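You operate a simulated robot arm through the tools that you are given. There is no shell and no other tool. Be economical: measure what you need, move in short steps, check, and stop when the job is done.

Carry out the task below with a simulated robot arm. There is one attempt and no reset: what you move stays moved.

## Task
Run the middle tall rack to level 5, then park at level 2.
Fine: at the cream cabinet pull the stop button out and switch on; knob off at the end.

Only the result counts: the job must be done as asked and must still hold three seconds after the hand-in. Knocking over, shifting, dropping, spilling or breaking anything else fails it.

## Robot
A 6-joint arm with a two-finger gripper, on a carriage that runs on a rail from [-174.4, 0] to [39.6, 0] (x, y) and turns from -2.915 to 2.897 rad about z. Base frame: it is fixed where the carriage stands at the start and does not move with it; the origin is on the floor, on the carriage's upright axis, x ahead of it, y to its left, z up. Units: cm, rad, N and s.
Its first joint turns from -2.007 to 2.007 rad. Places, roughly: cabinet knob [110, 0, 100]; cabinet stop button [110, 0, 80]; middle rack arms [200, -150, 220]; white box direction knob [20, 50, 100]; white box down button [40, 40, 100]; white box lock latch [30, 40, 80]; white box mushroom button [50, 40, 100]; white box power switch [50, 40, 90]; white box reset button [30, 40, 100]; white box speed knob [30, 50, 100]; white box start button [20, 40, 100]; white box stop button [30, 40, 100]; white box up button [40, 50, 100]. Payload 3.43 kg.
The TCP is the grasp point between the finger pads, 3 cm short of the fingertips. In the tool frame z runs along the fingers and y along their closing line. The gripper opens to 10.4 cm. The gripper's body begins 5.7 cm behind the TCP.
Orientation is told as [roll, pitch, yaw] about the base's x, y, z axes, in that order, counted from this pose: with the fingers straight down and closing along the base's y, the tool's x points along the base's -x, its y along +y and its z along -z.

## Interface
- The arm moves only by the tool arm_command. Its argument "motion" is a list that holds one entry, the list of rows, each a list of 7 numbers: the gripper command, from -1 (fully open) to 1 (shut), values between in proportion, then the shift along the tool's x, y, z in units of 30 mm (1.0 is 30 mm), then the turn, a rotation vector about the tool's x, y, z in units of 6 degrees (1.0 is 6 degrees). In form: [[[hand, x, y, z, ax, ay, az], ...]]. A call has 1 to 8 rows; each row shifts and turns the commanded pose from where the row before left it, along the tool's axes as they then stand. A call with a number of a shift or a turn outside -1 to 1 is refused whole. Each row takes 0.2 s and may step no farther than 5 cm and 0.15 rad from the row before; otherwise, or with a gripper value out of range, the whole call is refused. Where a pose cannot be reached the arm comes as near as it can. A force on the tool above 60 N (or 10 N above the force at the start of the call, whichever is more), or a blocked arm, ends the call early, and 0.2 s more pass. Each finger travels about 7.2 cm/s and halts on what it meets, pressing with about 30 N; the grip force reading is that of the motor and also rises with nothing between the fingers. The clock runs only during rows and for 0.2 s after the last one: add rows that do not move to give the fingers time. The reply holds the time, the measured pose of the TCP, the force on the tool along the base axes, the opening and the grip force, in the units named above and with some noise, with the torque about the TCP (base axes, N m) and any sound that the robot's microphone picked up.
- Cameras (640 x 400 px; columns grow to the right, rows downward): "scene" is now at [2.49, 19.22, 165.87]; the picture's right is [-0.03, -1.00, 0.00], its down [-0.69, 0.02, -0.72] and it looks along [0.72, -0.02, -0.69] (base axes); focal length 235 px, centre (320, 200). "wrist" rides on the gripper at [6.7, 1.8, -9] in the tool frame; the picture's right is [-0.25, 0.97, 0.00], its down [-0.73, -0.19, -0.66] and it looks along [-0.64, -0.17, 0.75] (tool axes); focal length 218 px, centre (320, 200). There is no depth. A picture from a camera that has moved, and an enlarged one, comes with that camera's place and axes in the base frame and with its lens.
- capture(camera): a new picture of that camera. It takes no simulated time.
- slide_trunk(by): slides the trunk up (or, below 0, down) by that many cm; the arm and the scene camera ride with it, the base frame stays. It gives what a move gives, with no picture.
- roll_base(legs): drives the robot by 1 to 6 legs, each [ahead, left, turn to the left] in cm, cm and rad, along the robot's own axes; the way and the turn of a leg run together, so that a leg with both is an arc; at most 150 cm and 3.142 rad a leg. The arm and the cameras ride along, it lands a little off, and it stops where it bumps. It keeps to its track: a leg is cut to what the track allows. It gives what a move gives.
- pan_tilt(pan, tilt): turns the head with the scene camera to pan (to the left, within 2.705 rad either way) and tilt (down, from -0.506 to 1.204), counted from straight ahead of the robot. It gives what a move gives.
- inspect(camera, box): a new picture of the part [left, top, right, bottom] of that camera's present view, enlarged. It takes no simulated time.
- close_job(): hands the job in; it is judged then, once.

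Work in short steps. Places have to be worked out from the pictures, the camera data and where the tool is seen: move nearer, look again, correct. Check each grasp and each placing, and mend what went wrong. You have 120 turns and 98 pictures in all, those below and enlarged ones among them. Open the gripper and draw the arm clear of the work before you hand the job in, unless the task says otherwise; then end with one line.

The tools are called by a JSON object that holds its "api" and its "payload". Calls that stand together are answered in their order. arm_command: Moves the arm, as the interface text tells. Its arguments: {"type":"object","properties":{"motion":{"type":"array","items":{"type":"array","items":{"type":"array","items":{"type":"number"}}}}},"required":["motion"]} The other tools are called the same way: slide_trunk (by) slides the trunk up or down; roll_base (legs) drives the base; pan_tilt (pan, tilt) turns the head that bears the scene camera; capture (camera) takes a picture; inspect (camera, box) takes an enlarged picture of a part of a camera's view; close_job () hands the job in.

At the start:

```text
time_s: 0.0
eef_pos: [71.95, -7.68, 133.26]
orientation: [0.0, 0.001, 0.0]
contact_force: [-1.0, -0.3, -0.6]
wrist_torque: [-0.03, 0.01, -0.03]
grip_width: 10.43
finger_force: 0.2
trunk travel left (down, up): [-72.5, 26.5]
robot x, y, heading: [-0.16, -0.07, 0.005]
head pan, tilt: [-0.031, 0.768]
```

scene: 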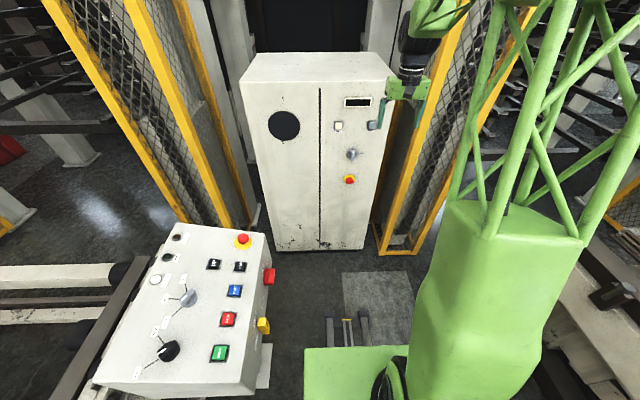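
wrist: 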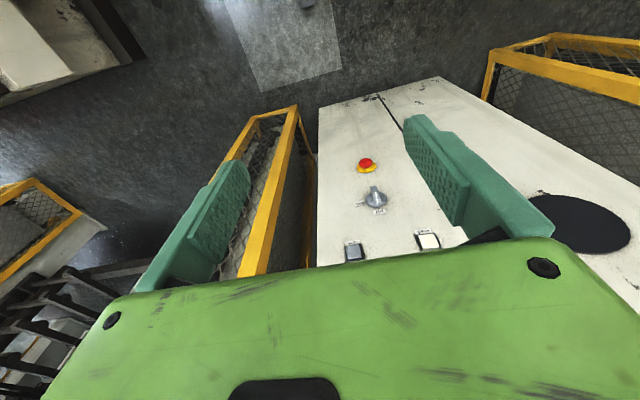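

I start by looking closely at the white control box and the cabinet to read the labels.

{"api": "inspect", "payload": {"camera": "scene", "box": [90, 215, 290, 340]}}

{"api": "inspect", "payload": {"camera": "scene", "box": [90, 290, 290, 400]}}

{"api": "inspect", "payload": {"camera": "scene", "box": [310, 80, 430, 200]}}

```text
3.20 times, centred on (190, 278) of scene
camera zoom: at [2.49, 19.22, 165.87], right [-0.03, -1.0, 0.0], down [-0.69, 0.02, -0.72], along [0.72, -0.02, -0.69], focal length 752 px, centre (736, -48)
```

zoom: 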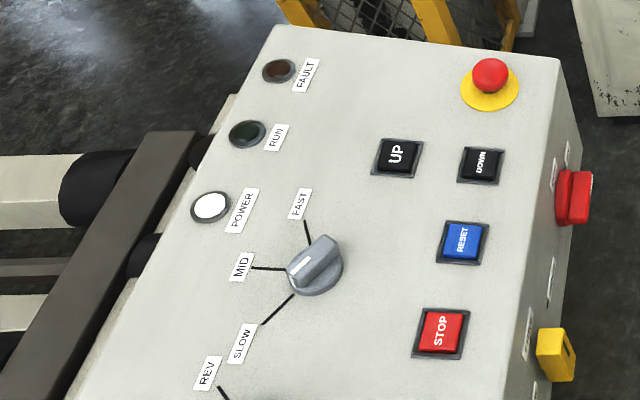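

```text
3.20 times, centred on (190, 345) of scene
camera zoom: at [2.49, 19.22, 165.87], right [-0.03, -1.0, 0.0], down [-0.69, 0.02, -0.72], along [0.72, -0.02, -0.69], focal length 752 px, centre (736, -264)
```

zoom: 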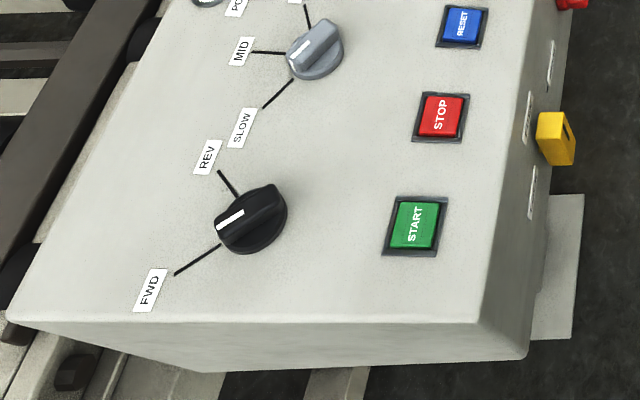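

```text
3.33 times, centred on (370, 140) of scene
camera zoom: at [2.49, 19.22, 165.87], right [-0.03, -1.0, 0.0], down [-0.69, 0.02, -0.72], along [0.72, -0.02, -0.69], focal length 783 px, centre (153, 400)
```

zoom: 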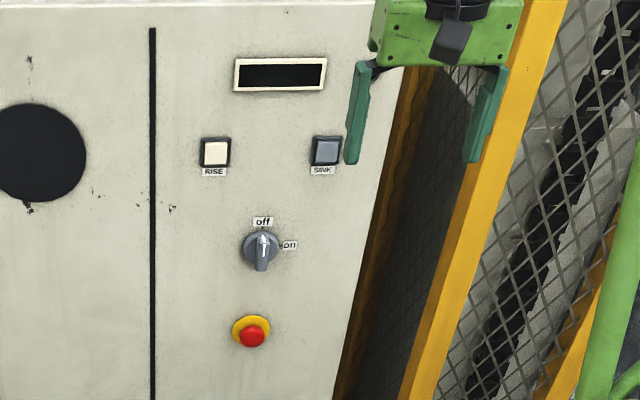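

The cabinet has RISE/SINK buttons, a knob at "off" and a stop button, plus a dark display. Next I look toward the racks.

{"api": "pan_tilt", "payload": {"pan": -0.6, "tilt": -0.1}}

{"api": "capture", "payload": {"camera": "scene"}}

{"api": "pan_tilt", "payload": {"pan": 0.2, "tilt": 0.0}}

{"api": "capture", "payload": {"camera": "scene"}}

```text
time_s: 1.2
eef_pos: [71.77, -7.69, 133.38]
orientation: [0.0, -0.001, 0.0]
contact_force: [-0.1, -0.2, 0.4]
wrist_torque: [0.0, -0.01, -0.03]
grip_width: 10.42
finger_force: 0.0
trunk travel left (down, up): [-72.5, 26.5]
robot x, y, heading: [0.07, -0.03, -0.002]
head pan, tilt: [-0.6, -0.099]
```

```text
92 pictures are left
camera scene: at [1.47, 14.56, 173.7], right [-0.56, -0.83, 0.0], down [0.08, -0.06, -1.0], along [0.82, -0.56, 0.1], focal length 235 px, centre (320, 200)
```

scene: 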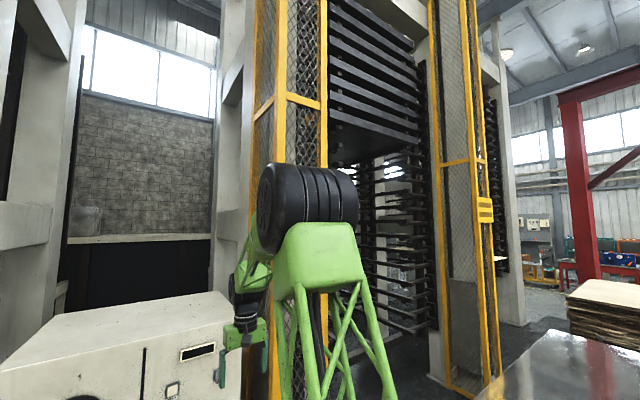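

```text
time_s: 2.3
eef_pos: [71.85, -7.71, 133.32]
orientation: [0.0, 0.001, 0.001]
contact_force: [0.1, 0.7, -0.2]
wrist_torque: [0.01, 0.01, 0.02]
grip_width: 10.42
finger_force: 0.1
trunk travel left (down, up): [-72.5, 26.5]
robot x, y, heading: [-0.07, 0.1, -0.0]
head pan, tilt: [0.201, 0.0]
```

```text
91 pictures are left
camera scene: at [3.1, 21.27, 172.83], right [0.2, -0.98, 0.0], down [0.0, 0.0, -1.0], along [0.98, 0.2, 0.0], focal length 235 px, centre (320, 200)
```

scene: 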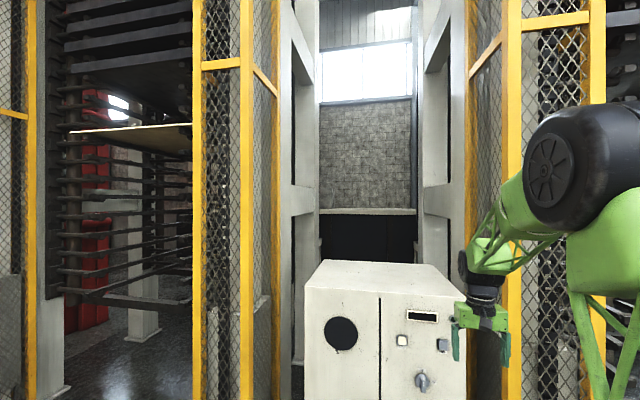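

The middle rack stands to the right of the cabinet. From two views the knob is near [105, -0.4, 99], the stop button near [105, 0, 83], and RISE and SINK near z 114. I'll turn the tool to point forward (+x) while moving it ahead.

{"api": "arm_command", "payload": {"motion": [[[-1, -0.4, 0, 0, 0, -1, 0], [-1, -0.398, 0, 0.042, 0, -1, 0], [-1, -0.391, 0, 0.083, 0, -1, 0], [-1, -0.38, 0, 0.124, 0, -1, 0], [-1, -0.365, 0, 0.163, 0, -1, 0], [-1, -0.346, 0, 0.2, 0, -1, 0], [-1, -0.324, 0, 0.235, 0, -1, 0], [-1, -0.297, 0, 0.268, 0, -1, 0]]]}}

{"api": "arm_command", "payload": {"motion": [[[-1, -0.268, 0, 0.297, 0, -1, 0], [-1, -0.235, 0, 0.324, 0, -1, 0], [-1, -0.2, 0, 0.346, 0, -1, 0], [-1, -0.163, 0, 0.365, 0, -1, 0], [-1, -0.124, 0, 0.38, 0, -1, 0], [-1, -0.083, 0, 0.391, 0, -1, 0], [-1, -0.042, 0, 0.398, 0, -1, 0]]]}}

{"api": "pan_tilt", "payload": {"pan": -0.1, "tilt": 0.5}}

{"api": "capture", "payload": {"camera": "scene"}}

{"api": "capture", "payload": {"camera": "wrist"}}

```text
time_s: 4.1
eef_pos: [80.83, -7.45, 133.41]
orientation: [0.004, -0.787, 0.011]
contact_force: [0.4, 0.4, 0.2]
wrist_torque: [0.03, 0.02, -0.03]
grip_width: 10.41
finger_force: 0.0
out of reach, approached as far as the arm can: row 8
trunk travel left (down, up): [-72.5, 26.5]
robot x, y, heading: [0.33, -0.13, -0.0]
head pan, tilt: [0.201, 0.0]
```

```text
time_s: 5.7
eef_pos: [87.84, -9.71, 133.41]
orientation: [0.184, -1.451, -0.141]
contact_force: [-0.2, -0.8, 1.2]
wrist_torque: [-0.02, 0.03, -0.05]
grip_width: 10.38
finger_force: 0.1
out of reach, approached as far as the arm can: row 1, 2, 5, 6, 7
trunk travel left (down, up): [-72.5, 26.5]
robot x, y, heading: [-0.07, -0.26, 0.001]
head pan, tilt: [0.201, 0.0]
```

```text
time_s: 6.6
eef_pos: [87.77, -9.74, 133.47]
orientation: [0.186, -1.449, -0.143]
contact_force: [-0.1, -0.3, -0.6]
wrist_torque: [0.0, 0.01, -0.02]
grip_width: 10.41
finger_force: 0.1
trunk travel left (down, up): [-72.5, 26.5]
robot x, y, heading: [-0.05, -0.09, -0.001]
head pan, tilt: [-0.099, 0.499]
```

```text
90 pictures are left
camera scene: at [3.34, 18.58, 168.22], right [-0.1, -1.0, 0.0], down [-0.48, 0.05, -0.88], along [0.87, -0.09, -0.48], focal length 235 px, centre (320, 200)
```

scene: 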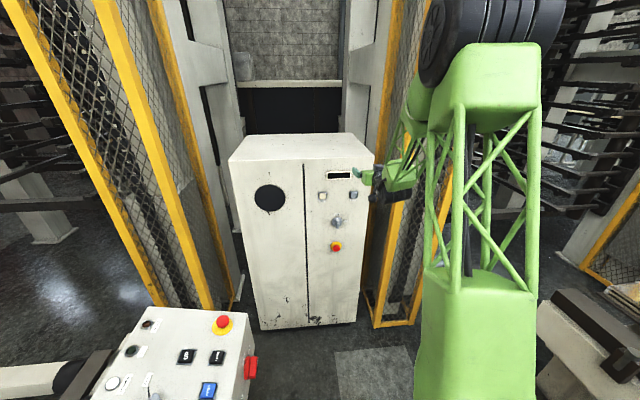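

```text
89 pictures are left
camera wrist: at [78.05, -8.34, 127.72], right [-0.01, 0.96, 0.27], down [-0.56, -0.23, 0.8], along [0.83, -0.14, 0.54], focal length 218 px, centre (320, 200)
```

wrist: 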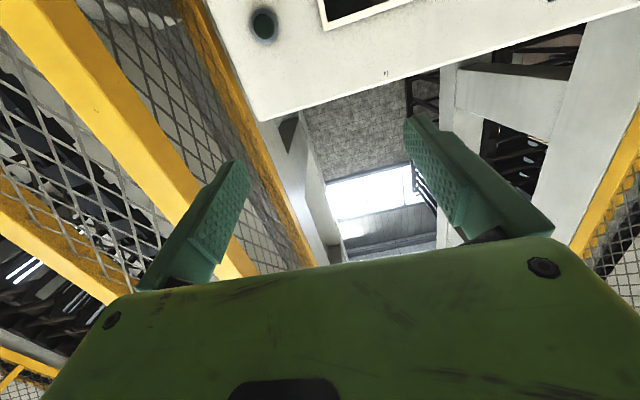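

The full forward pose wasn't quite reached. I lower the trunk so the arm gets to the panel height, then correct the pose.

{"api": "slide_trunk", "payload": {"by": -45}}

{"api": "arm_command", "payload": {"motion": [[[-1, 0, 0, 0, 0, -1, 0]]]}}

{"api": "capture", "payload": {"camera": "scene"}}

```text
refused: -45 is not a number from -40 to 40
```

```text
time_s: 7.0
eef_pos: [87.61, -11.23, 133.41]
orientation: [1.004, -1.546, -0.963]
contact_force: [-0.6, 0.0, -0.5]
wrist_torque: [0.01, 0.03, -0.05]
grip_width: 10.41
finger_force: 0.2
out of reach, approached as far as the arm can: row 1
trunk travel left (down, up): [-72.5, 26.5]
robot x, y, heading: [-0.07, 0.17, 0.0]
head pan, tilt: [-0.099, 0.499]
```

```text
88 pictures are left
camera scene: at [3.34, 18.66, 168.2], right [-0.1, -1.0, 0.0], down [-0.48, 0.05, -0.88], along [0.87, -0.09, -0.48], focal length 235 px, centre (320, 200)
```

scene: 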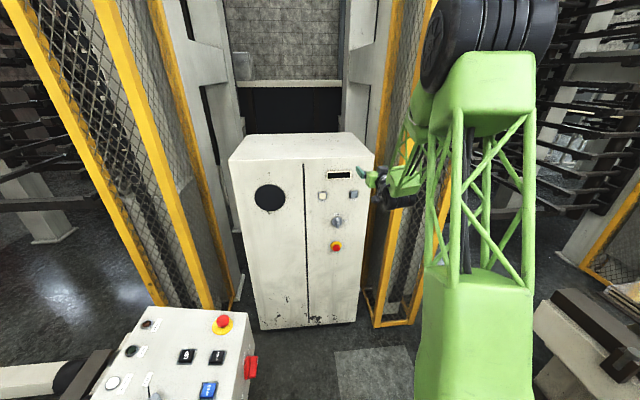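

The orientation is now nearly straight forward (pitch −1.546). I back up the base and lower the trunk so the arm works more extended.

{"api": "roll_base", "payload": {"legs": [[-20, 0, 0]]}}

{"api": "slide_trunk", "payload": {"by": -40}}

{"api": "arm_command", "payload": {"motion": [[[-1, 0, 0, 1, 0, 0, 0], [-1, 0, 0, 1, 0, 0, 0], [-1, 0, 0.3, 1, 0, 0, 0], [-1, 0, 0.3, 0.6, 0, 0, 0]]]}}

{"api": "capture", "payload": {"camera": "scene"}}

{"api": "capture", "payload": {"camera": "wrist"}}

```text
time_s: 8.7
eef_pos: [67.86, -11.21, 133.41]
orientation: [0.985, -1.545, -0.941]
contact_force: [0.2, 0.3, 0.8]
wrist_torque: [0.0, 0.04, -0.03]
grip_width: 10.4
finger_force: 0.0
trunk travel left (down, up): [-72.5, 26.5]
robot x, y, heading: [-19.85, -0.04, 0.002]
head pan, tilt: [-0.099, 0.499]
```

```text
time_s: 12.5
eef_pos: [67.74, -11.38, 93.42]
orientation: [0.985, -1.546, -0.941]
contact_force: [0.5, -0.1, -0.2]
wrist_torque: [-0.02, 0.03, 0.01]
grip_width: 10.41
finger_force: 0.1
trunk travel left (down, up): [-32.5, 66.5]
robot x, y, heading: [-19.29, -0.06, 0.003]
head pan, tilt: [-0.099, 0.499]
```

```text
time_s: 13.5
eef_pos: [78.45, -10.57, 93.65]
orientation: [0.914, -1.545, -0.857]
contact_force: [-0.2, 0.3, 0.8]
wrist_torque: [-0.01, 0.03, 0.0]
grip_width: 10.38
finger_force: 0.0
out of reach, approached as far as the arm can: row 3, 4
trunk travel left (down, up): [-32.5, 66.5]
robot x, y, heading: [-20.0, 0.13, -0.0]
head pan, tilt: [-0.099, 0.499]
```

```text
87 pictures are left
camera scene: at [-16.51, 18.57, 128.22], right [-0.1, -1.0, 0.0], down [-0.48, 0.05, -0.88], along [0.87, -0.09, -0.48], focal length 235 px, centre (320, 200)
```

scene: 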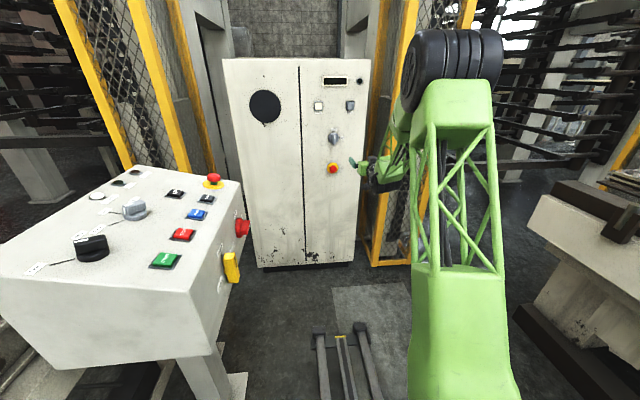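

```text
86 pictures are left
camera wrist: at [69.31, -9.23, 87.14], right [-0.05, 0.96, 0.27], down [-0.63, -0.24, 0.74], along [0.77, -0.14, 0.62], focal length 218 px, centre (320, 200)
```

wrist: 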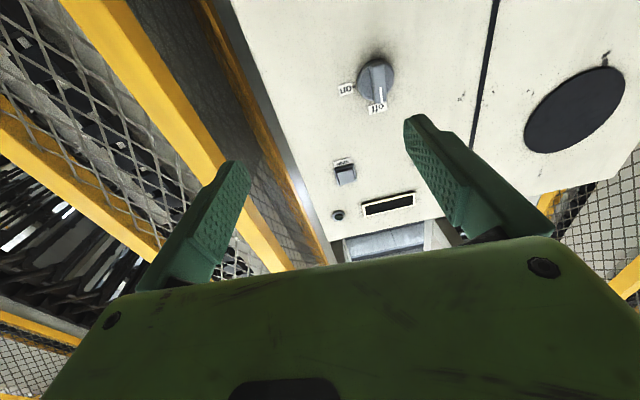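

Reach ahead is limited to about 98 cm from the axis, so I'll use the base for forward motion. I pull back 6 cm and shift left toward the button's line, y≈0.

{"api": "arm_command", "payload": {"motion": [[[-1, 0, 0, -1, 0, 0, 0], [-1, 0, 0, -1, 0, 0, 0], [-1, 0, 1, 0, 0, 0, 0], [-1, 0, 1, 0, 0, 0, 0], [-1, 0, 1, 0, 0, 0, 0], [-1, 0, 0.4, 0, 0, 0, 0], [-1, 0, 0, 0, 0, 0, 0]]]}}

{"api": "inspect", "payload": {"camera": "scene", "box": [280, 60, 440, 210]}}

```text
time_s: 15.1
eef_pos: [71.39, -8.04, 94.34]
orientation: [0.813, -1.542, -0.734]
contact_force: [-0.5, 0.3, 0.5]
wrist_torque: [-0.03, -0.03, -0.01]
grip_width: 10.4
finger_force: 0.1
out of reach, approached as far as the arm can: row 3, 4, 5, 6
trunk travel left (down, up): [-32.5, 66.5]
robot x, y, heading: [-19.82, 0.11, -0.0]
head pan, tilt: [-0.099, 0.499]
```

```text
2.67 times, centred on (360, 135) of scene
camera zoom: at [-16.5, 18.58, 128.22], right [-0.1, -1.0, 0.0], down [-0.48, 0.05, -0.88], along [0.87, -0.09, -0.48], focal length 626 px, centre (213, 373)
```

zoom: 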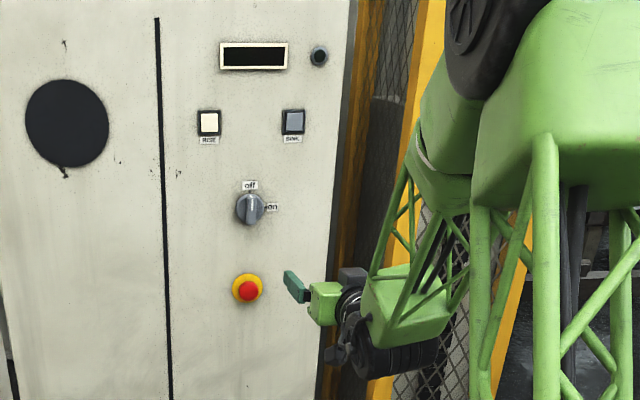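

The arm resists a leftward shift with the tool exactly forward, apparently because of a wrist limit. I test whether a slightly different tool tilt (pitched down a bit) frees the motion.

{"api": "arm_command", "payload": {"motion": [[[-1, 0, 0, -0.5, 0, 1, 0], [-1, 0, 0, -0.5, 0, 1, 0], [-1, 0, 0, -0.5, 0, 1, 0], [-1, 0, 1, 0, 0, 0, 0], [-1, 0, 1, 0, 0, 0, 0], [-1, 0, 0.8, 0, 0, 0, 0]]]}}

```text
time_s: 16.5
eef_pos: [66.68, -3.1, 96.01]
orientation: [0.089, -1.236, -0.017]
contact_force: [-0.7, -0.9, 0.7]
wrist_torque: [0.02, 0.06, 0.0]
grip_width: 10.4
finger_force: 0.1
out of reach, approached as far as the arm can: row 1, 5, 6
trunk travel left (down, up): [-32.5, 66.5]
robot x, y, heading: [-19.93, 0.02, 0.0]
head pan, tilt: [-0.099, 0.499]
```

Tilting the tool down by 0.3 rad helped some. Now I test whether turning about the tool axis matters.

{"api": "arm_command", "payload": {"motion": [[[-1, 0, 0, 0, 0, 0, 1], [-1, 0, 0, 0, 0, 0, 1], [-1, 0, 0, 0, 0, 0, 1], [-1, 0, 0, 0, 0, 0, 1], [-1, 0, 0, 0, 0, 0, 1], [-1, 0, 0, 0, 0, 0, 0]]]}}

{"api": "inspect", "payload": {"camera": "scene", "box": [320, 20, 520, 240]}}

```text
time_s: 17.9
eef_pos: [66.73, -4.07, 96.4]
orientation: [0.99, -0.938, -1.021]
contact_force: [-0.1, -0.1, -0.3]
wrist_torque: [0.0, 0.03, 0.02]
grip_width: 10.38
finger_force: 0.1
out of reach, approached as far as the arm can: row 1
trunk travel left (down, up): [-32.5, 66.5]
robot x, y, heading: [-19.73, 0.12, 0.002]
head pan, tilt: [-0.099, 0.499]
```

```text
1.82 times, centred on (420, 130) of scene
camera zoom: at [-16.5, 18.58, 128.22], right [-0.1, -1.0, 0.0], down [-0.48, 0.05, -0.88], along [0.87, -0.09, -0.48], focal length 427 px, centre (138, 327)
```

zoom: 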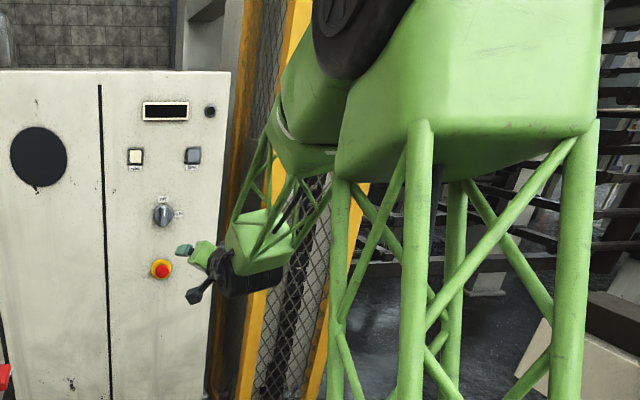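

Turning about +z of the tool seems to free it. I continue to a quarter turn (fingers closing vertically), then straighten and move left.

{"api": "arm_command", "payload": {"motion": [[[-1, 0, 0, 0, 0, 0, 1], [-1, 0, 0, 0, 0, 0, 1], [-1, 0, 0, 0, 0, 0, 1], [-1, 0, 0, 0, 0, 0, 1], [-1, 0, 0, 0, 0, 0, 1], [-1, 0, 0, 0, 0, 0, 1], [-1, 0, 0, 0, 0, 0, 1], [-1, 0, 0, 0, 0, 0, 1]]]}}

{"api": "capture", "payload": {"camera": "wrist"}}

```text
time_s: 19.7
eef_pos: [66.84, -4.14, 96.33]
orientation: [1.234, -0.175, -1.449]
contact_force: [0.8, -0.5, 0.6]
wrist_torque: [-0.05, -0.01, -0.04]
grip_width: 10.39
finger_force: 0.0
trunk travel left (down, up): [-32.5, 66.5]
robot x, y, heading: [-19.61, -0.02, -0.0]
head pan, tilt: [-0.099, 0.499]
```

```text
83 pictures are left
camera wrist: at [58.09, 2.27, 99.72], right [0.33, -0.05, 0.94], down [-0.59, -0.79, 0.16], along [0.74, -0.61, -0.29], focal length 218 px, centre (320, 200)
```

wrist: 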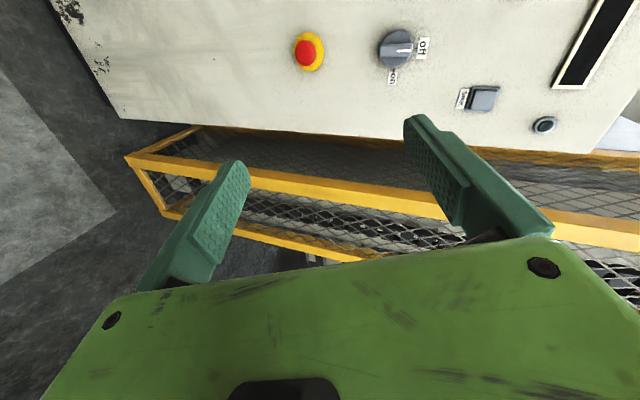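

It works without limits now. I straighten the tool to exactly forward and move left to y≈0.

{"api": "arm_command", "payload": {"motion": [[[-1, 0, 0, 0, -0.75, -0.23, 0.44], [-1, 0, 0, 0, -0.75, -0.23, 0.44], [-1, 0, 0, 0, -0.75, -0.23, 0.44], [-1, 0, 0, 0, -0.75, -0.23, 0.44], [-1, 0.7, 0, 0, 0, 0, 0], [-1, 0.7, 0, 0, 0, 0, 0], [-1, 0, 0, 0, 0, 0, 0]]]}}

{"api": "capture", "payload": {"camera": "wrist"}}

{"api": "capture", "payload": {"camera": "scene"}}

```text
time_s: 21.3
eef_pos: [66.46, -12.17, 98.42]
orientation: [1.557, -0.013, -1.551]
contact_force: [0.6, 0.4, 0.2]
wrist_torque: [0.04, -0.02, 0.01]
grip_width: 10.41
finger_force: 0.2
out of reach, approached as far as the arm can: row 1, 2, 3, 4, 5, 6
trunk travel left (down, up): [-32.5, 66.5]
robot x, y, heading: [-19.79, -0.17, -0.0]
head pan, tilt: [-0.099, 0.499]
```

```text
82 pictures are left
camera wrist: at [57.37, -5.63, 100.07], right [0.02, -0.24, 0.97], down [-0.64, -0.74, -0.17], along [0.76, -0.62, -0.17], focal length 218 px, centre (320, 200)
```

wrist: 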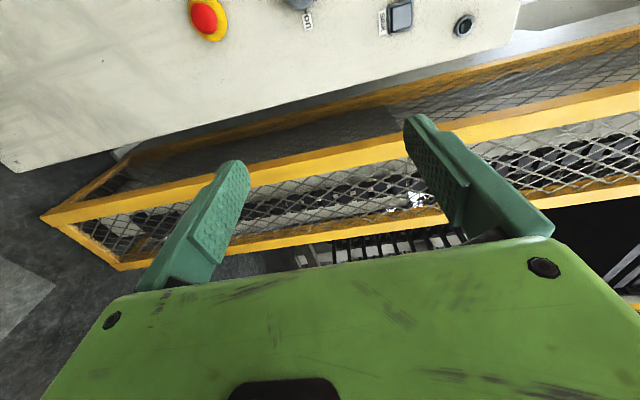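

```text
81 pictures are left
camera scene: at [-16.5, 18.58, 128.22], right [-0.1, -1.0, 0.0], down [-0.48, 0.05, -0.88], along [0.87, -0.09, -0.48], focal length 235 px, centre (320, 200)
```

scene: 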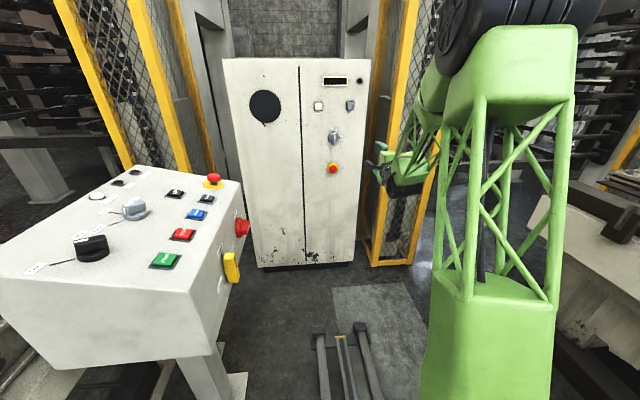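

Orientation is reached but y is pushed off; the readings drift upward, suggesting higher is better. I test: raise the TCP 9 cm and then move left.

{"api": "arm_command", "payload": {"motion": [[[-1, 0, 1, 0, 0, 0, 0], [-1, 0, 1, 0, 0, 0, 0], [-1, 0, 1, 0, 0, 0, 0], [-1, 1, 0, 0, 0, 0, 0], [-1, 1, 0, 0, 0, 0, 0], [-1, 1, 0, 0, 0, 0, 0], [-1, 1, 0, 0, 0, 0, 0]]]}}

```text
time_s: 22.9
eef_pos: [65.95, -9.36, 109.63]
orientation: [1.557, -0.013, -1.55]
contact_force: [0.3, -1.1, -0.7]
wrist_torque: [0.01, 0.0, 0.0]
grip_width: 10.42
finger_force: 0.1
out of reach, approached as far as the arm can: row 1, 4, 5, 6, 7
trunk travel left (down, up): [-32.5, 66.5]
robot x, y, heading: [-20.22, -0.06, -0.001]
head pan, tilt: [-0.099, 0.499]
```

Test the effect of yaw: I turn the tool 12° to the right and try left again.

{"api": "arm_command", "payload": {"motion": [[[-1, 0, 0, 0, 0, -1, 0], [-1, 0, 0, 0, 0, -1, 0], [-1, 1, 0, 0, 0, 0, 0], [-1, 1, 0, 0, 0, 0, 0], [-1, 1, 0, 0, 0, 0, 0], [-1, 1, 0, 0, 0, 0, 0]]]}}

```text
time_s: 24.3
eef_pos: [65.29, -5.73, 111.68]
orientation: [1.549, -0.013, -1.517]
contact_force: [0.8, -0.7, 0.2]
wrist_torque: [-0.03, -0.02, 0.02]
grip_width: 10.42
finger_force: 0.0
out of reach, approached as far as the arm can: row 1, 2, 3, 4, 5, 6
trunk travel left (down, up): [-32.5, 66.5]
robot x, y, heading: [-20.03, 0.22, 0.002]
head pan, tilt: [-0.099, 0.499]
```

The yaw is coupled to the azimuth, so a slight leftward yaw (~7°) should allow y=0. I turn the tool left a little, shift left, then lower the trunk to the button's height.

{"api": "arm_command", "payload": {"motion": [[[-1, 0, 0, 0, 0, 1, 0], [-1, 1, 0, 0, 0, 0, 0], [-1, 0.9, 0, 0, 0, 0, 0], [-1, 0, 0, 0, 0, 0, 0]]]}}

{"api": "slide_trunk", "payload": {"by": -29}}

{"api": "capture", "payload": {"camera": "wrist"}}

{"api": "inspect", "payload": {"camera": "scene", "box": [260, 20, 460, 180]}}

```text
time_s: 25.3
eef_pos: [64.61, -0.06, 111.68]
orientation: [1.554, -0.009, -1.444]
contact_force: [0.1, 0.1, -1.0]
wrist_torque: [0.01, 0.0, 0.02]
grip_width: 10.38
finger_force: 0.2
trunk travel left (down, up): [-32.5, 66.5]
robot x, y, heading: [-20.11, 0.12, 0.007]
head pan, tilt: [-0.099, 0.499]
```

```text
time_s: 28.2
eef_pos: [64.61, -0.15, 82.78]
orientation: [1.555, -0.01, -1.444]
contact_force: [-0.4, -1.1, -0.4]
wrist_torque: [0.0, -0.05, 0.0]
grip_width: 10.39
finger_force: 0.0
trunk travel left (down, up): [-3.5, 95.5]
robot x, y, heading: [-19.98, -0.29, 0.004]
head pan, tilt: [-0.099, 0.499]
```

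```text
80 pictures are left
camera wrist: at [54.92, 5.3, 84.47], right [0.05, -0.24, 0.97], down [-0.56, -0.81, -0.17], along [0.83, -0.54, -0.17], focal length 218 px, centre (320, 200)
```

wrist: 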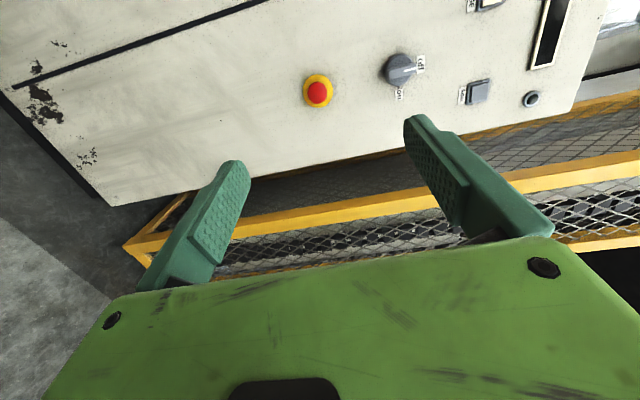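

```text
2.50 times, centred on (360, 100) of scene
camera zoom: at [-16.5, 18.58, 99.22], right [-0.1, -1.0, 0.0], down [-0.48, 0.05, -0.88], along [0.87, -0.09, -0.48], focal length 587 px, centre (220, 450)
```

zoom: 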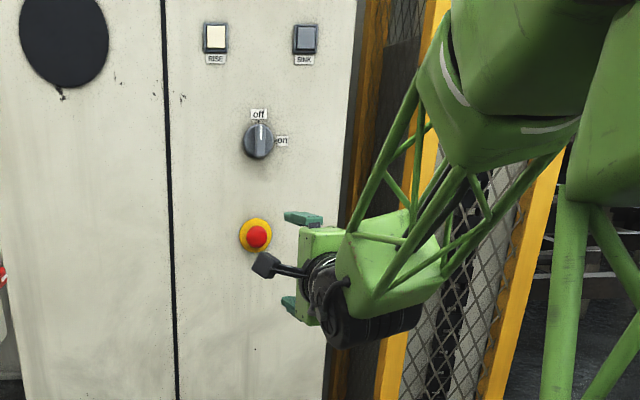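

The stop button computes to about [105, −1.1, 80.3] and the knob to about [105, −1, 97.5]. I align the TCP to the button and roll the base forward 30 cm, then look.

{"api": "arm_command", "payload": {"motion": [[[-1, -0.33, -0.83, 0, 0, 0, 0], [-1, 0, 0, 0, 0, 0, 0]]]}}

{"api": "roll_base", "payload": {"legs": [[30, 0, 0]]}}

{"api": "capture", "payload": {"camera": "wrist"}}

{"api": "inspect", "payload": {"camera": "scene", "box": [280, 20, 440, 160]}}

```text
time_s: 28.8
eef_pos: [64.75, -1.26, 80.13]
orientation: [1.555, -0.011, -1.443]
contact_force: [-0.4, 0.0, 0.1]
wrist_torque: [0.0, 0.0, 0.0]
grip_width: 10.4
finger_force: 0.0
trunk travel left (down, up): [-3.5, 95.5]
robot x, y, heading: [-19.74, -0.03, 0.001]
head pan, tilt: [-0.099, 0.499]
```

```text
time_s: 31.0
eef_pos: [94.9, -0.74, 80.32]
orientation: [1.556, -0.011, -1.438]
contact_force: [1.0, 0.4, 0.3]
wrist_torque: [0.02, -0.04, -0.01]
grip_width: 10.41
finger_force: 0.1
trunk travel left (down, up): [-3.5, 95.5]
robot x, y, heading: [10.45, -0.09, 0.007]
head pan, tilt: [-0.099, 0.499]
```

```text
78 pictures are left
camera wrist: at [85.18, 4.73, 81.97], right [0.05, -0.24, 0.97], down [-0.56, -0.81, -0.17], along [0.83, -0.53, -0.17], focal length 218 px, centre (320, 200)
```

wrist: 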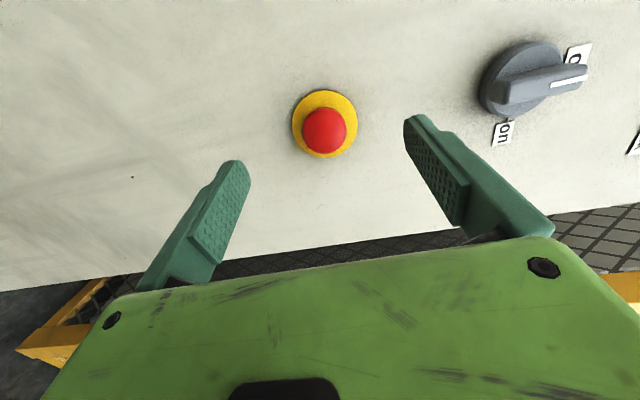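

```text
2.86 times, centred on (360, 90) of scene
camera zoom: at [13.58, 18.59, 99.22], right [-0.09, -1.0, 0.0], down [-0.48, 0.04, -0.88], along [0.87, -0.08, -0.48], focal length 671 px, centre (206, 514)
```

zoom: 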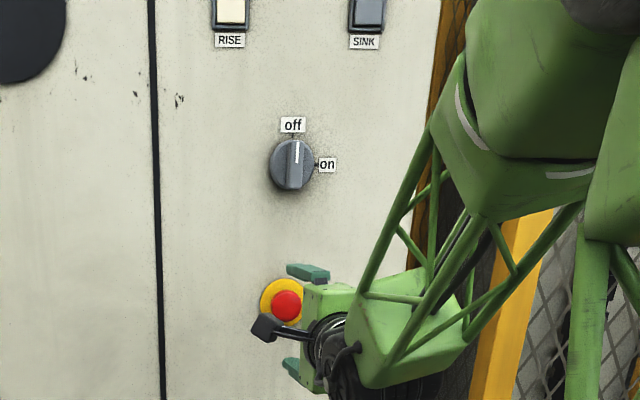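

The button's head now triangulates to about x≈109, y≈−1.9, z≈79.7. I nudge right and drive 9 cm further.

{"api": "arm_command", "payload": {"motion": [[[-1, -0.33, -0.1, 0, 0, 0, 0], [-1, 0, 0, 0, 0, 0, 0]]]}}

{"api": "roll_base", "payload": {"legs": [[9, 0, 0]]}}

{"api": "capture", "payload": {"camera": "wrist"}}

```text
time_s: 31.6
eef_pos: [94.96, -1.6, 79.77]
orientation: [1.552, -0.009, -1.439]
contact_force: [-0.8, 0.5, 0.7]
wrist_torque: [0.0, 0.01, -0.02]
grip_width: 10.38
finger_force: 0.2
trunk travel left (down, up): [-3.5, 95.5]
robot x, y, heading: [10.21, 0.11, 0.004]
head pan, tilt: [-0.099, 0.499]
```

```text
time_s: 32.8
eef_pos: [103.62, -1.6, 80.23]
orientation: [1.559, -0.012, -1.438]
contact_force: [-23.2, -1.0, -5.8]
wrist_torque: [0.13, -0.96, -0.18]
grip_width: 9.66
finger_force: 0.1
trunk travel left (down, up): [-3.5, 95.5]
robot x, y, heading: [19.31, -0.14, 0.007]
head pan, tilt: [-0.099, 0.499]
stopped in leg 1: the force on the tool passed its limit at 79 N (the readings are from after the stop); the commanded pose is now the measured one
```

```text
76 pictures are left
camera wrist: at [93.9, 3.81, 81.92], right [0.04, -0.24, 0.97], down [-0.55, -0.81, -0.17], along [0.83, -0.53, -0.17], focal length 218 px, centre (320, 200)
```

wrist: 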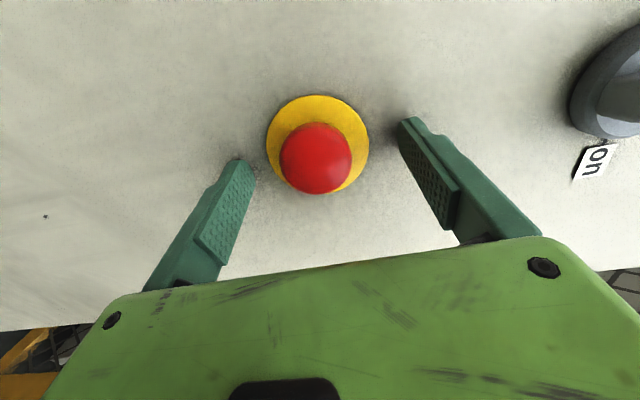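

The fingertips met the panel (so it lies at x≈106.7). I ease back 0.8 cm and shift left ~1 cm so the pads are centred on the head, then look.

{"api": "arm_command", "payload": {"motion": [[[-1, 0, 0, -0.27, 0, 0, 0], [-1, 0.4, 0, 0, 0, 0, 0], [-1, 0, 0, 0, 0, 0, 0]]]}}

{"api": "capture", "payload": {"camera": "wrist"}}

{"api": "inspect", "payload": {"camera": "scene", "box": [290, 40, 430, 160]}}

```text
time_s: 33.6
eef_pos: [102.85, -0.55, 80.23]
orientation: [1.56, -0.012, -1.437]
contact_force: [0.8, 0.4, -0.3]
wrist_torque: [-0.04, 0.03, -0.02]
grip_width: 10.4
finger_force: 0.0
trunk travel left (down, up): [-3.5, 95.5]
robot x, y, heading: [19.32, 0.11, 0.011]
head pan, tilt: [-0.099, 0.499]
```

```text
75 pictures are left
camera wrist: at [93.05, 4.9, 81.9], right [0.04, -0.24, 0.97], down [-0.56, -0.81, -0.17], along [0.83, -0.53, -0.17], focal length 218 px, centre (320, 200)
```

wrist: 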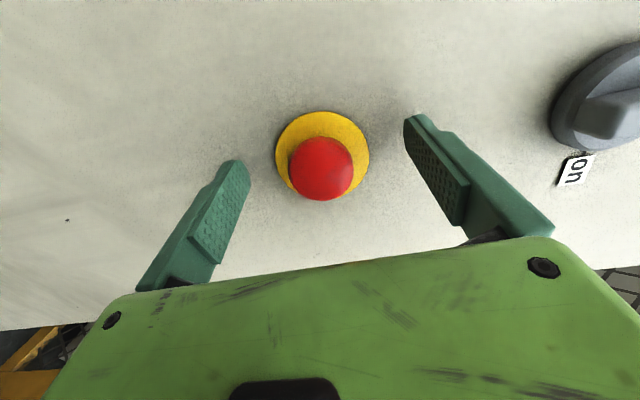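

```text
3.33 times, centred on (360, 100) of scene
camera zoom: at [22.58, 18.6, 99.22], right [-0.09, -1.0, 0.0], down [-0.48, 0.04, -0.88], along [0.87, -0.08, -0.48], focal length 783 px, centre (187, 533)
```

zoom: 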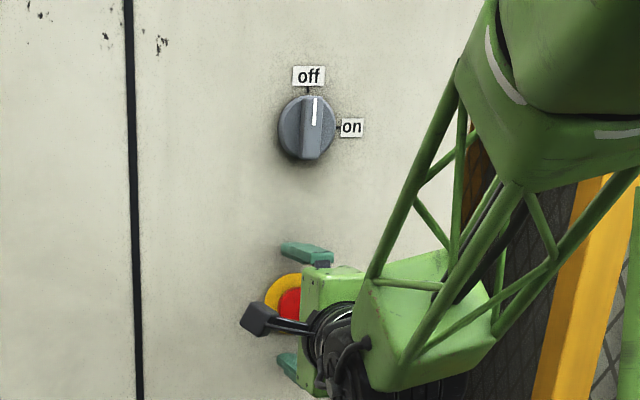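

The head lies on the tool axis about 1.8 cm beyond the TCP, between the fingers. I close on it.

{"api": "arm_command", "payload": {"motion": [[[1, 0, 0, 0, 0, 0, 0], [1, 0, 0, 0, 0, 0, 0], [1, 0, 0, 0, 0, 0, 0], [1, 0, 0, 0, 0, 0, 0], [1, 0, 0, 0, 0, 0, 0]]]}}

{"api": "capture", "payload": {"camera": "wrist"}}

```text
time_s: 34.8
eef_pos: [102.77, -0.63, 80.17]
orientation: [1.559, -0.014, -1.436]
contact_force: [2.0, 1.6, -15.1]
wrist_torque: [0.04, 0.38, 0.04]
grip_width: 3.8
finger_force: 45.1
trunk travel left (down, up): [-3.5, 95.5]
robot x, y, heading: [19.33, -0.22, 0.007]
head pan, tilt: [-0.099, 0.499]
```

```text
73 pictures are left
camera wrist: at [93.08, 4.91, 81.78], right [0.04, -0.24, 0.97], down [-0.56, -0.81, -0.17], along [0.83, -0.53, -0.17], focal length 218 px, centre (320, 200)
```

wrist: 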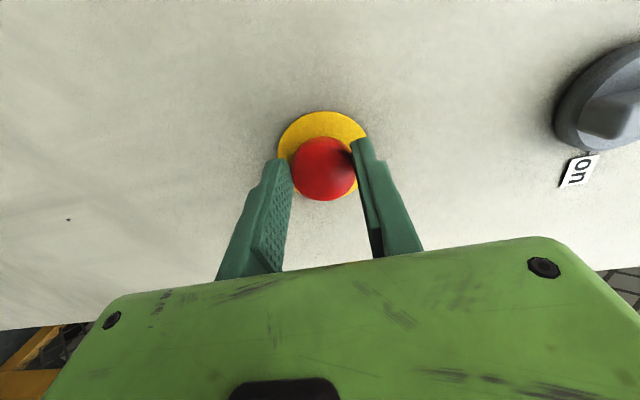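

The fingers hold the head (3.8 cm). I pull straight back in small steps.

{"api": "arm_command", "payload": {"motion": [[[1, 0, 0, -0.15, 0, 0, 0], [1, 0, 0, -0.15, 0, 0, 0], [1, 0, 0, -0.15, 0, 0, 0]]]}}

{"api": "capture", "payload": {"camera": "wrist"}}

```text
time_s: 35.6
eef_pos: [101.64, -0.71, 79.98]
orientation: [1.557, -0.012, -1.437]
contact_force: [14.4, 8.3, -22.9]
wrist_torque: [0.12, 0.57, 0.26]
grip_width: 3.64
finger_force: 44.8
trunk travel left (down, up): [-3.5, 95.5]
robot x, y, heading: [19.61, 0.17, 0.007]
head pan, tilt: [-0.099, 0.499]
```

```text
72 pictures are left
camera wrist: at [91.82, 4.77, 81.79], right [0.05, -0.24, 0.97], down [-0.56, -0.81, -0.17], along [0.83, -0.53, -0.17], focal length 218 px, centre (320, 200)
```

wrist: 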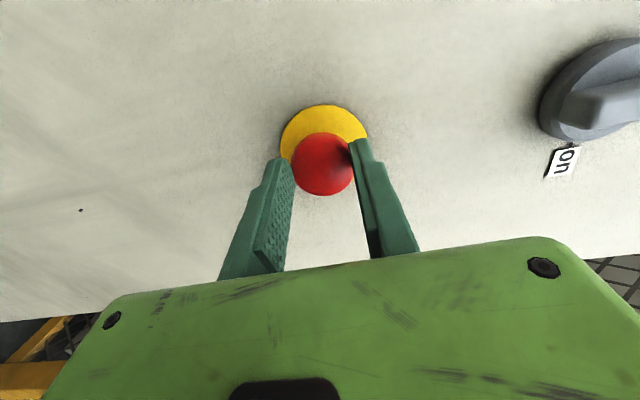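

The force builds (14 N) but it isn't clear whether the head moved or slipped; I pull a bit more.

{"api": "arm_command", "payload": {"motion": [[[1, 0, 0, -0.15, 0, 0, 0], [1, 0, 0, -0.15, 0, 0, 0]]]}}

{"api": "capture", "payload": {"camera": "wrist"}}

```text
time_s: 36.2
eef_pos: [100.58, -0.92, 80.26]
orientation: [1.562, -0.013, -1.436]
contact_force: [-0.1, 0.0, -0.2]
wrist_torque: [-0.02, -0.02, 0.02]
grip_width: 0.0
finger_force: 34.8
trunk travel left (down, up): [-3.5, 95.5]
robot x, y, heading: [19.25, -0.32, 0.008]
head pan, tilt: [-0.099, 0.499]
```

```text
71 pictures are left
camera wrist: at [90.8, 4.56, 82.0], right [0.04, -0.24, 0.97], down [-0.56, -0.81, -0.18], along [0.83, -0.53, -0.17], focal length 218 px, centre (320, 200)
```

wrist: 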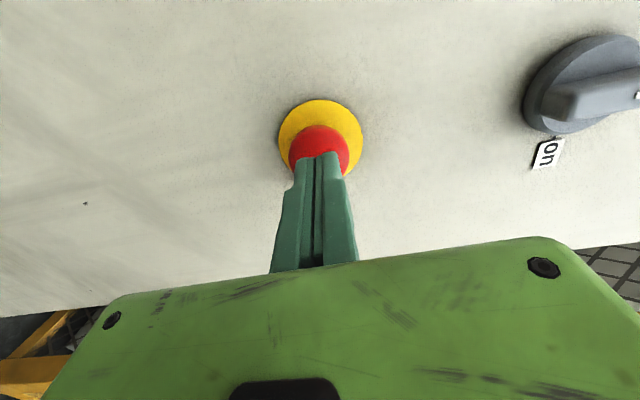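

The fingers slipped off. I back away and open to compare the head's protrusion with the earlier view.

{"api": "arm_command", "payload": {"motion": [[[1, 0, 0, -0.9, 0, 0, 0], [-1, 0.1, 0, -0.95, 0, 0, 0], [-1, 0, 0, 0, 0, 0, 0], [-1, 0, 0, 0, 0, 0, 0], [-1, 0, 0, 0, 0, 0, 0]]]}}

{"api": "capture", "payload": {"camera": "wrist"}}

{"api": "inspect", "payload": {"camera": "scene", "box": [290, 20, 430, 160]}}

```text
time_s: 37.4
eef_pos: [94.93, -1.28, 80.25]
orientation: [1.561, -0.012, -1.436]
contact_force: [-0.1, -1.3, 0.1]
wrist_torque: [0.0, -0.03, 0.02]
grip_width: 10.4
finger_force: 0.0
trunk travel left (down, up): [-3.5, 95.5]
robot x, y, heading: [19.91, 0.32, 0.003]
head pan, tilt: [-0.099, 0.499]
```

```text
70 pictures are left
camera wrist: at [85.27, 4.15, 82.02], right [0.04, -0.24, 0.97], down [-0.55, -0.81, -0.17], along [0.83, -0.53, -0.17], focal length 218 px, centre (320, 200)
```

wrist: 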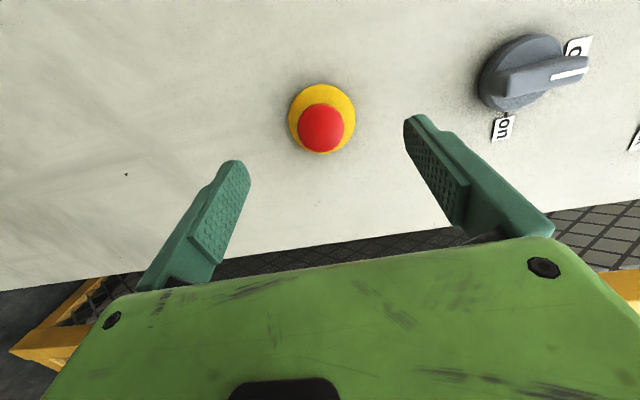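

```text
2.86 times, centred on (360, 90) of scene
camera zoom: at [22.57, 18.59, 99.22], right [-0.09, -1.0, 0.0], down [-0.48, 0.04, -0.88], along [0.87, -0.08, -0.48], focal length 671 px, centre (206, 514)
```

zoom: 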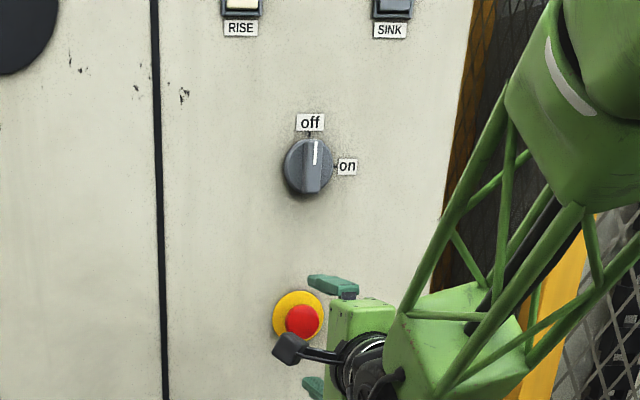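

The head now overlaps the ring's lower edge and looks larger than before, so it appears to be out. I raise the trunk to knob height and look at the knob closely.

{"api": "slide_trunk", "payload": {"by": 17}}

{"api": "capture", "payload": {"camera": "wrist"}}

{"api": "inspect", "payload": {"camera": "scene", "box": [300, 60, 400, 200]}}

```text
time_s: 39.3
eef_pos: [95.01, -1.39, 97.22]
orientation: [1.56, -0.012, -1.437]
contact_force: [-0.3, 0.0, 0.6]
wrist_torque: [-0.01, 0.04, 0.01]
grip_width: 10.41
finger_force: 0.1
trunk travel left (down, up): [-20.5, 78.5]
robot x, y, heading: [19.42, -0.17, 0.012]
head pan, tilt: [-0.099, 0.499]
```

```text
68 pictures are left
camera wrist: at [85.28, 4.15, 99.02], right [0.04, -0.24, 0.97], down [-0.55, -0.81, -0.17], along [0.83, -0.53, -0.17], focal length 218 px, centre (320, 200)
```

wrist: 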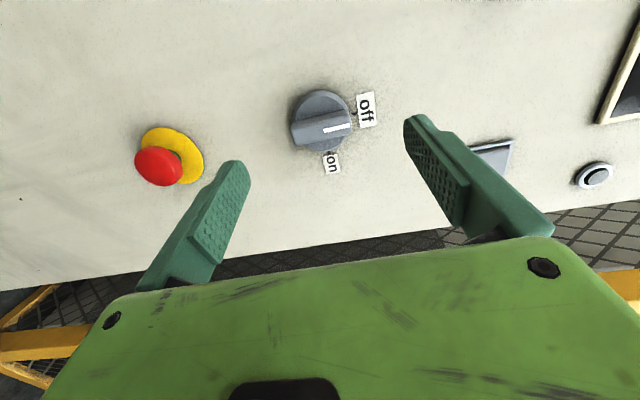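

```text
2.86 times, centred on (350, 130) of scene
camera zoom: at [22.57, 18.59, 116.21], right [-0.09, -1.0, 0.0], down [-0.48, 0.04, -0.88], along [0.87, -0.08, -0.48], focal length 671 px, centre (234, 400)
```

zoom: 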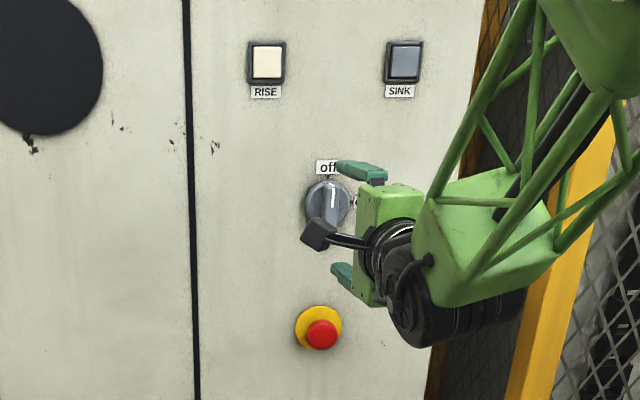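

The stop button is clearly out. To grip across the knob's vertical bar, I turn the tool −90° about its axis.

{"api": "arm_command", "payload": {"motion": [[[-1, 0, 0, 0, 0, 0, -1], [-1, 0, 0, 0, 0, 0, -1], [-1, 0, 0, 0, 0, 0, -1], [-1, 0, 0, 0, 0, 0, -1], [-1, 0, 0, 0, 0, 0, -1], [-1, 0, 0, 0, 0, 0, -1], [-1, 0, 0, 0, 0, 0, -1], [-1, 0, 0, 0, 0, 0, -1]]]}}

{"api": "arm_command", "payload": {"motion": [[[-1, 0, 0, 0, 0, 0, -1], [-1, 0, 0, 0, 0, 0, -1], [-1, 0, 0, 0, 0, 0, -1], [-1, 0, 0, 0, 0, 0, -1], [-1, 0, 0, 0, 0, 0, -1], [-1, 0, 0, 0, 0, 0, -1], [-1, 0, 0, 0, 0, 0, -1]]]}}

{"api": "capture", "payload": {"camera": "wrist"}}

```text
time_s: 41.1
eef_pos: [95.12, -1.25, 97.22]
orientation: [1.554, -0.852, -1.426]
contact_force: [-0.5, 0.2, 0.4]
wrist_torque: [0.01, 0.02, -0.04]
grip_width: 10.42
finger_force: 0.2
trunk travel left (down, up): [-20.5, 78.5]
robot x, y, heading: [19.26, 0.01, 0.009]
head pan, tilt: [-0.099, 0.499]
```

```text
time_s: 42.7
eef_pos: [94.94, -1.34, 97.23]
orientation: [-0.908, -1.554, 1.04]
contact_force: [-0.1, 0.0, 0.1]
wrist_torque: [0.01, -0.01, 0.01]
grip_width: 10.38
finger_force: 0.1
trunk travel left (down, up): [-20.5, 78.5]
robot x, y, heading: [19.46, 0.03, 0.007]
head pan, tilt: [-0.099, 0.499]
```

```text
66 pictures are left
camera wrist: at [85.88, -0.9, 90.62], right [-0.13, 0.96, 0.24], down [-0.62, -0.27, 0.74], along [0.78, -0.05, 0.63], focal length 218 px, centre (320, 200)
```

wrist: 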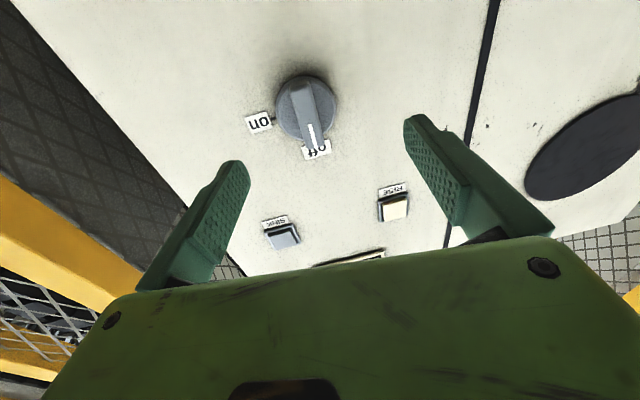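

No limits this time. Both wrist views agree the knob bar sits at y≈−1.0, z≈97.3, on the line of advance. I drive 6.5 cm forward and look.

{"api": "roll_base", "payload": {"legs": [[6.5, 0, 0]]}}

{"api": "capture", "payload": {"camera": "wrist"}}

{"api": "inspect", "payload": {"camera": "scene", "box": [290, 60, 410, 180]}}

```text
time_s: 43.8
eef_pos: [101.41, -1.43, 97.32]
orientation: [-0.857, -1.554, 0.991]
contact_force: [-1.0, 0.4, 0.7]
wrist_torque: [0.02, -0.01, -0.01]
grip_width: 10.4
finger_force: 0.0
trunk travel left (down, up): [-20.5, 78.5]
robot x, y, heading: [25.9, -0.27, 0.004]
head pan, tilt: [-0.099, 0.499]
```

```text
65 pictures are left
camera wrist: at [92.29, -0.87, 90.62], right [-0.13, 0.96, 0.24], down [-0.62, -0.27, 0.74], along [0.78, -0.05, 0.63], focal length 218 px, centre (320, 200)
```

wrist: 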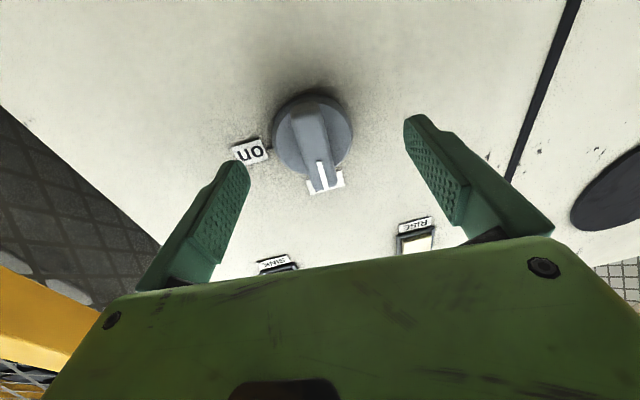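

```text
3.33 times, centred on (350, 120) of scene
camera zoom: at [28.98, 18.6, 116.22], right [-0.09, -1.0, 0.0], down [-0.48, 0.04, -0.88], along [0.87, -0.08, -0.48], focal length 783 px, centre (220, 467)
```

zoom: 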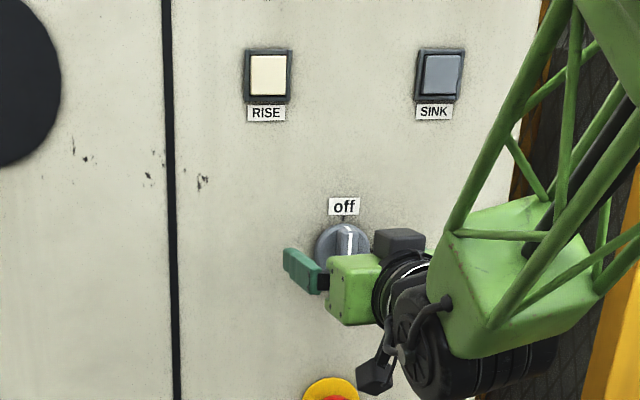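

The bar is on the tool axis with its middle about 4 cm beyond the TCP. I advance 2 cm along the tool.

{"api": "arm_command", "payload": {"motion": [[[-1, 0, 0, 0.3, 0, 0, 0], [-1, 0, 0, 0.3, 0, 0, 0], [-1, 0, 0, 0.1, 0, 0, 0]]]}}

{"api": "capture", "payload": {"camera": "wrist"}}

```text
time_s: 44.6
eef_pos: [102.89, -1.21, 97.26]
orientation: [-0.699, -1.553, 0.827]
contact_force: [-25.2, -1.4, 1.4]
wrist_torque: [-0.04, -0.19, -1.44]
grip_width: 9.78
finger_force: 0.1
trunk travel left (down, up): [-20.5, 78.5]
robot x, y, heading: [25.86, -0.2, 0.006]
head pan, tilt: [-0.099, 0.499]
stopped in row 3: the force on the tool passed its limit at 64 N (the readings are from after the stop); the commanded pose is now the measured one
```

```text
63 pictures are left
camera wrist: at [93.9, -0.89, 90.67], right [-0.12, 0.96, 0.24], down [-0.62, -0.27, 0.74], along [0.78, -0.06, 0.63], focal length 218 px, centre (320, 200)
```

wrist: 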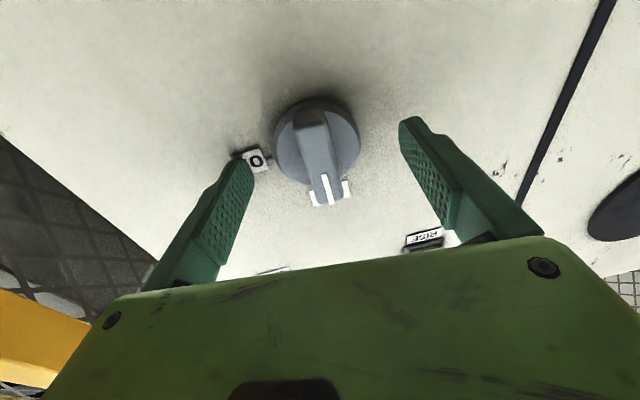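

A fingertip touched the panel (x≈106.5). I back off 0.5 cm and close on the bar.

{"api": "arm_command", "payload": {"motion": [[[-1, 0, 0, -0.17, 0, 0, 0], [0.2, 0, 0, 0, 0, 0, 0], [1, 0, 0, 0, 0, 0, 0], [1, 0, 0, 0, 0, 0, 0], [1, 0, 0, 0, 0, 0, 0], [1, 0, 0, 0, 0, 0, 0], [1, 0, 0, 0, 0, 0, 0]]]}}

{"api": "capture", "payload": {"camera": "wrist"}}

```text
time_s: 46.2
eef_pos: [102.71, -1.27, 97.09]
orientation: [-0.674, -1.554, 0.806]
contact_force: [7.0, 15.2, 0.3]
wrist_torque: [0.61, 0.14, -0.13]
grip_width: 1.87
finger_force: 45.1
trunk travel left (down, up): [-20.5, 78.5]
robot x, y, heading: [25.69, -0.07, 0.006]
head pan, tilt: [-0.099, 0.499]
```

```text
62 pictures are left
camera wrist: at [93.61, -0.82, 90.55], right [-0.12, 0.96, 0.24], down [-0.62, -0.27, 0.74], along [0.78, -0.06, 0.63], focal length 218 px, centre (320, 200)
```

wrist: 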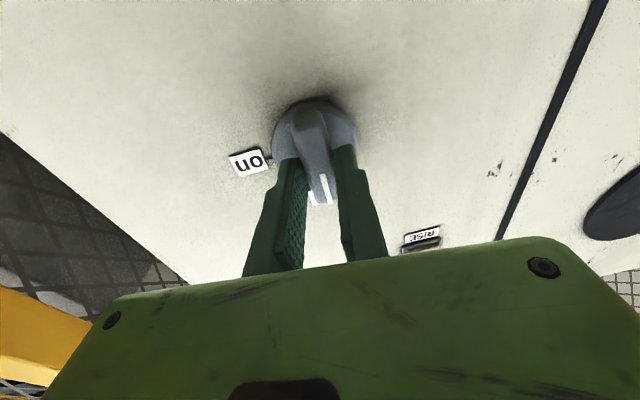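

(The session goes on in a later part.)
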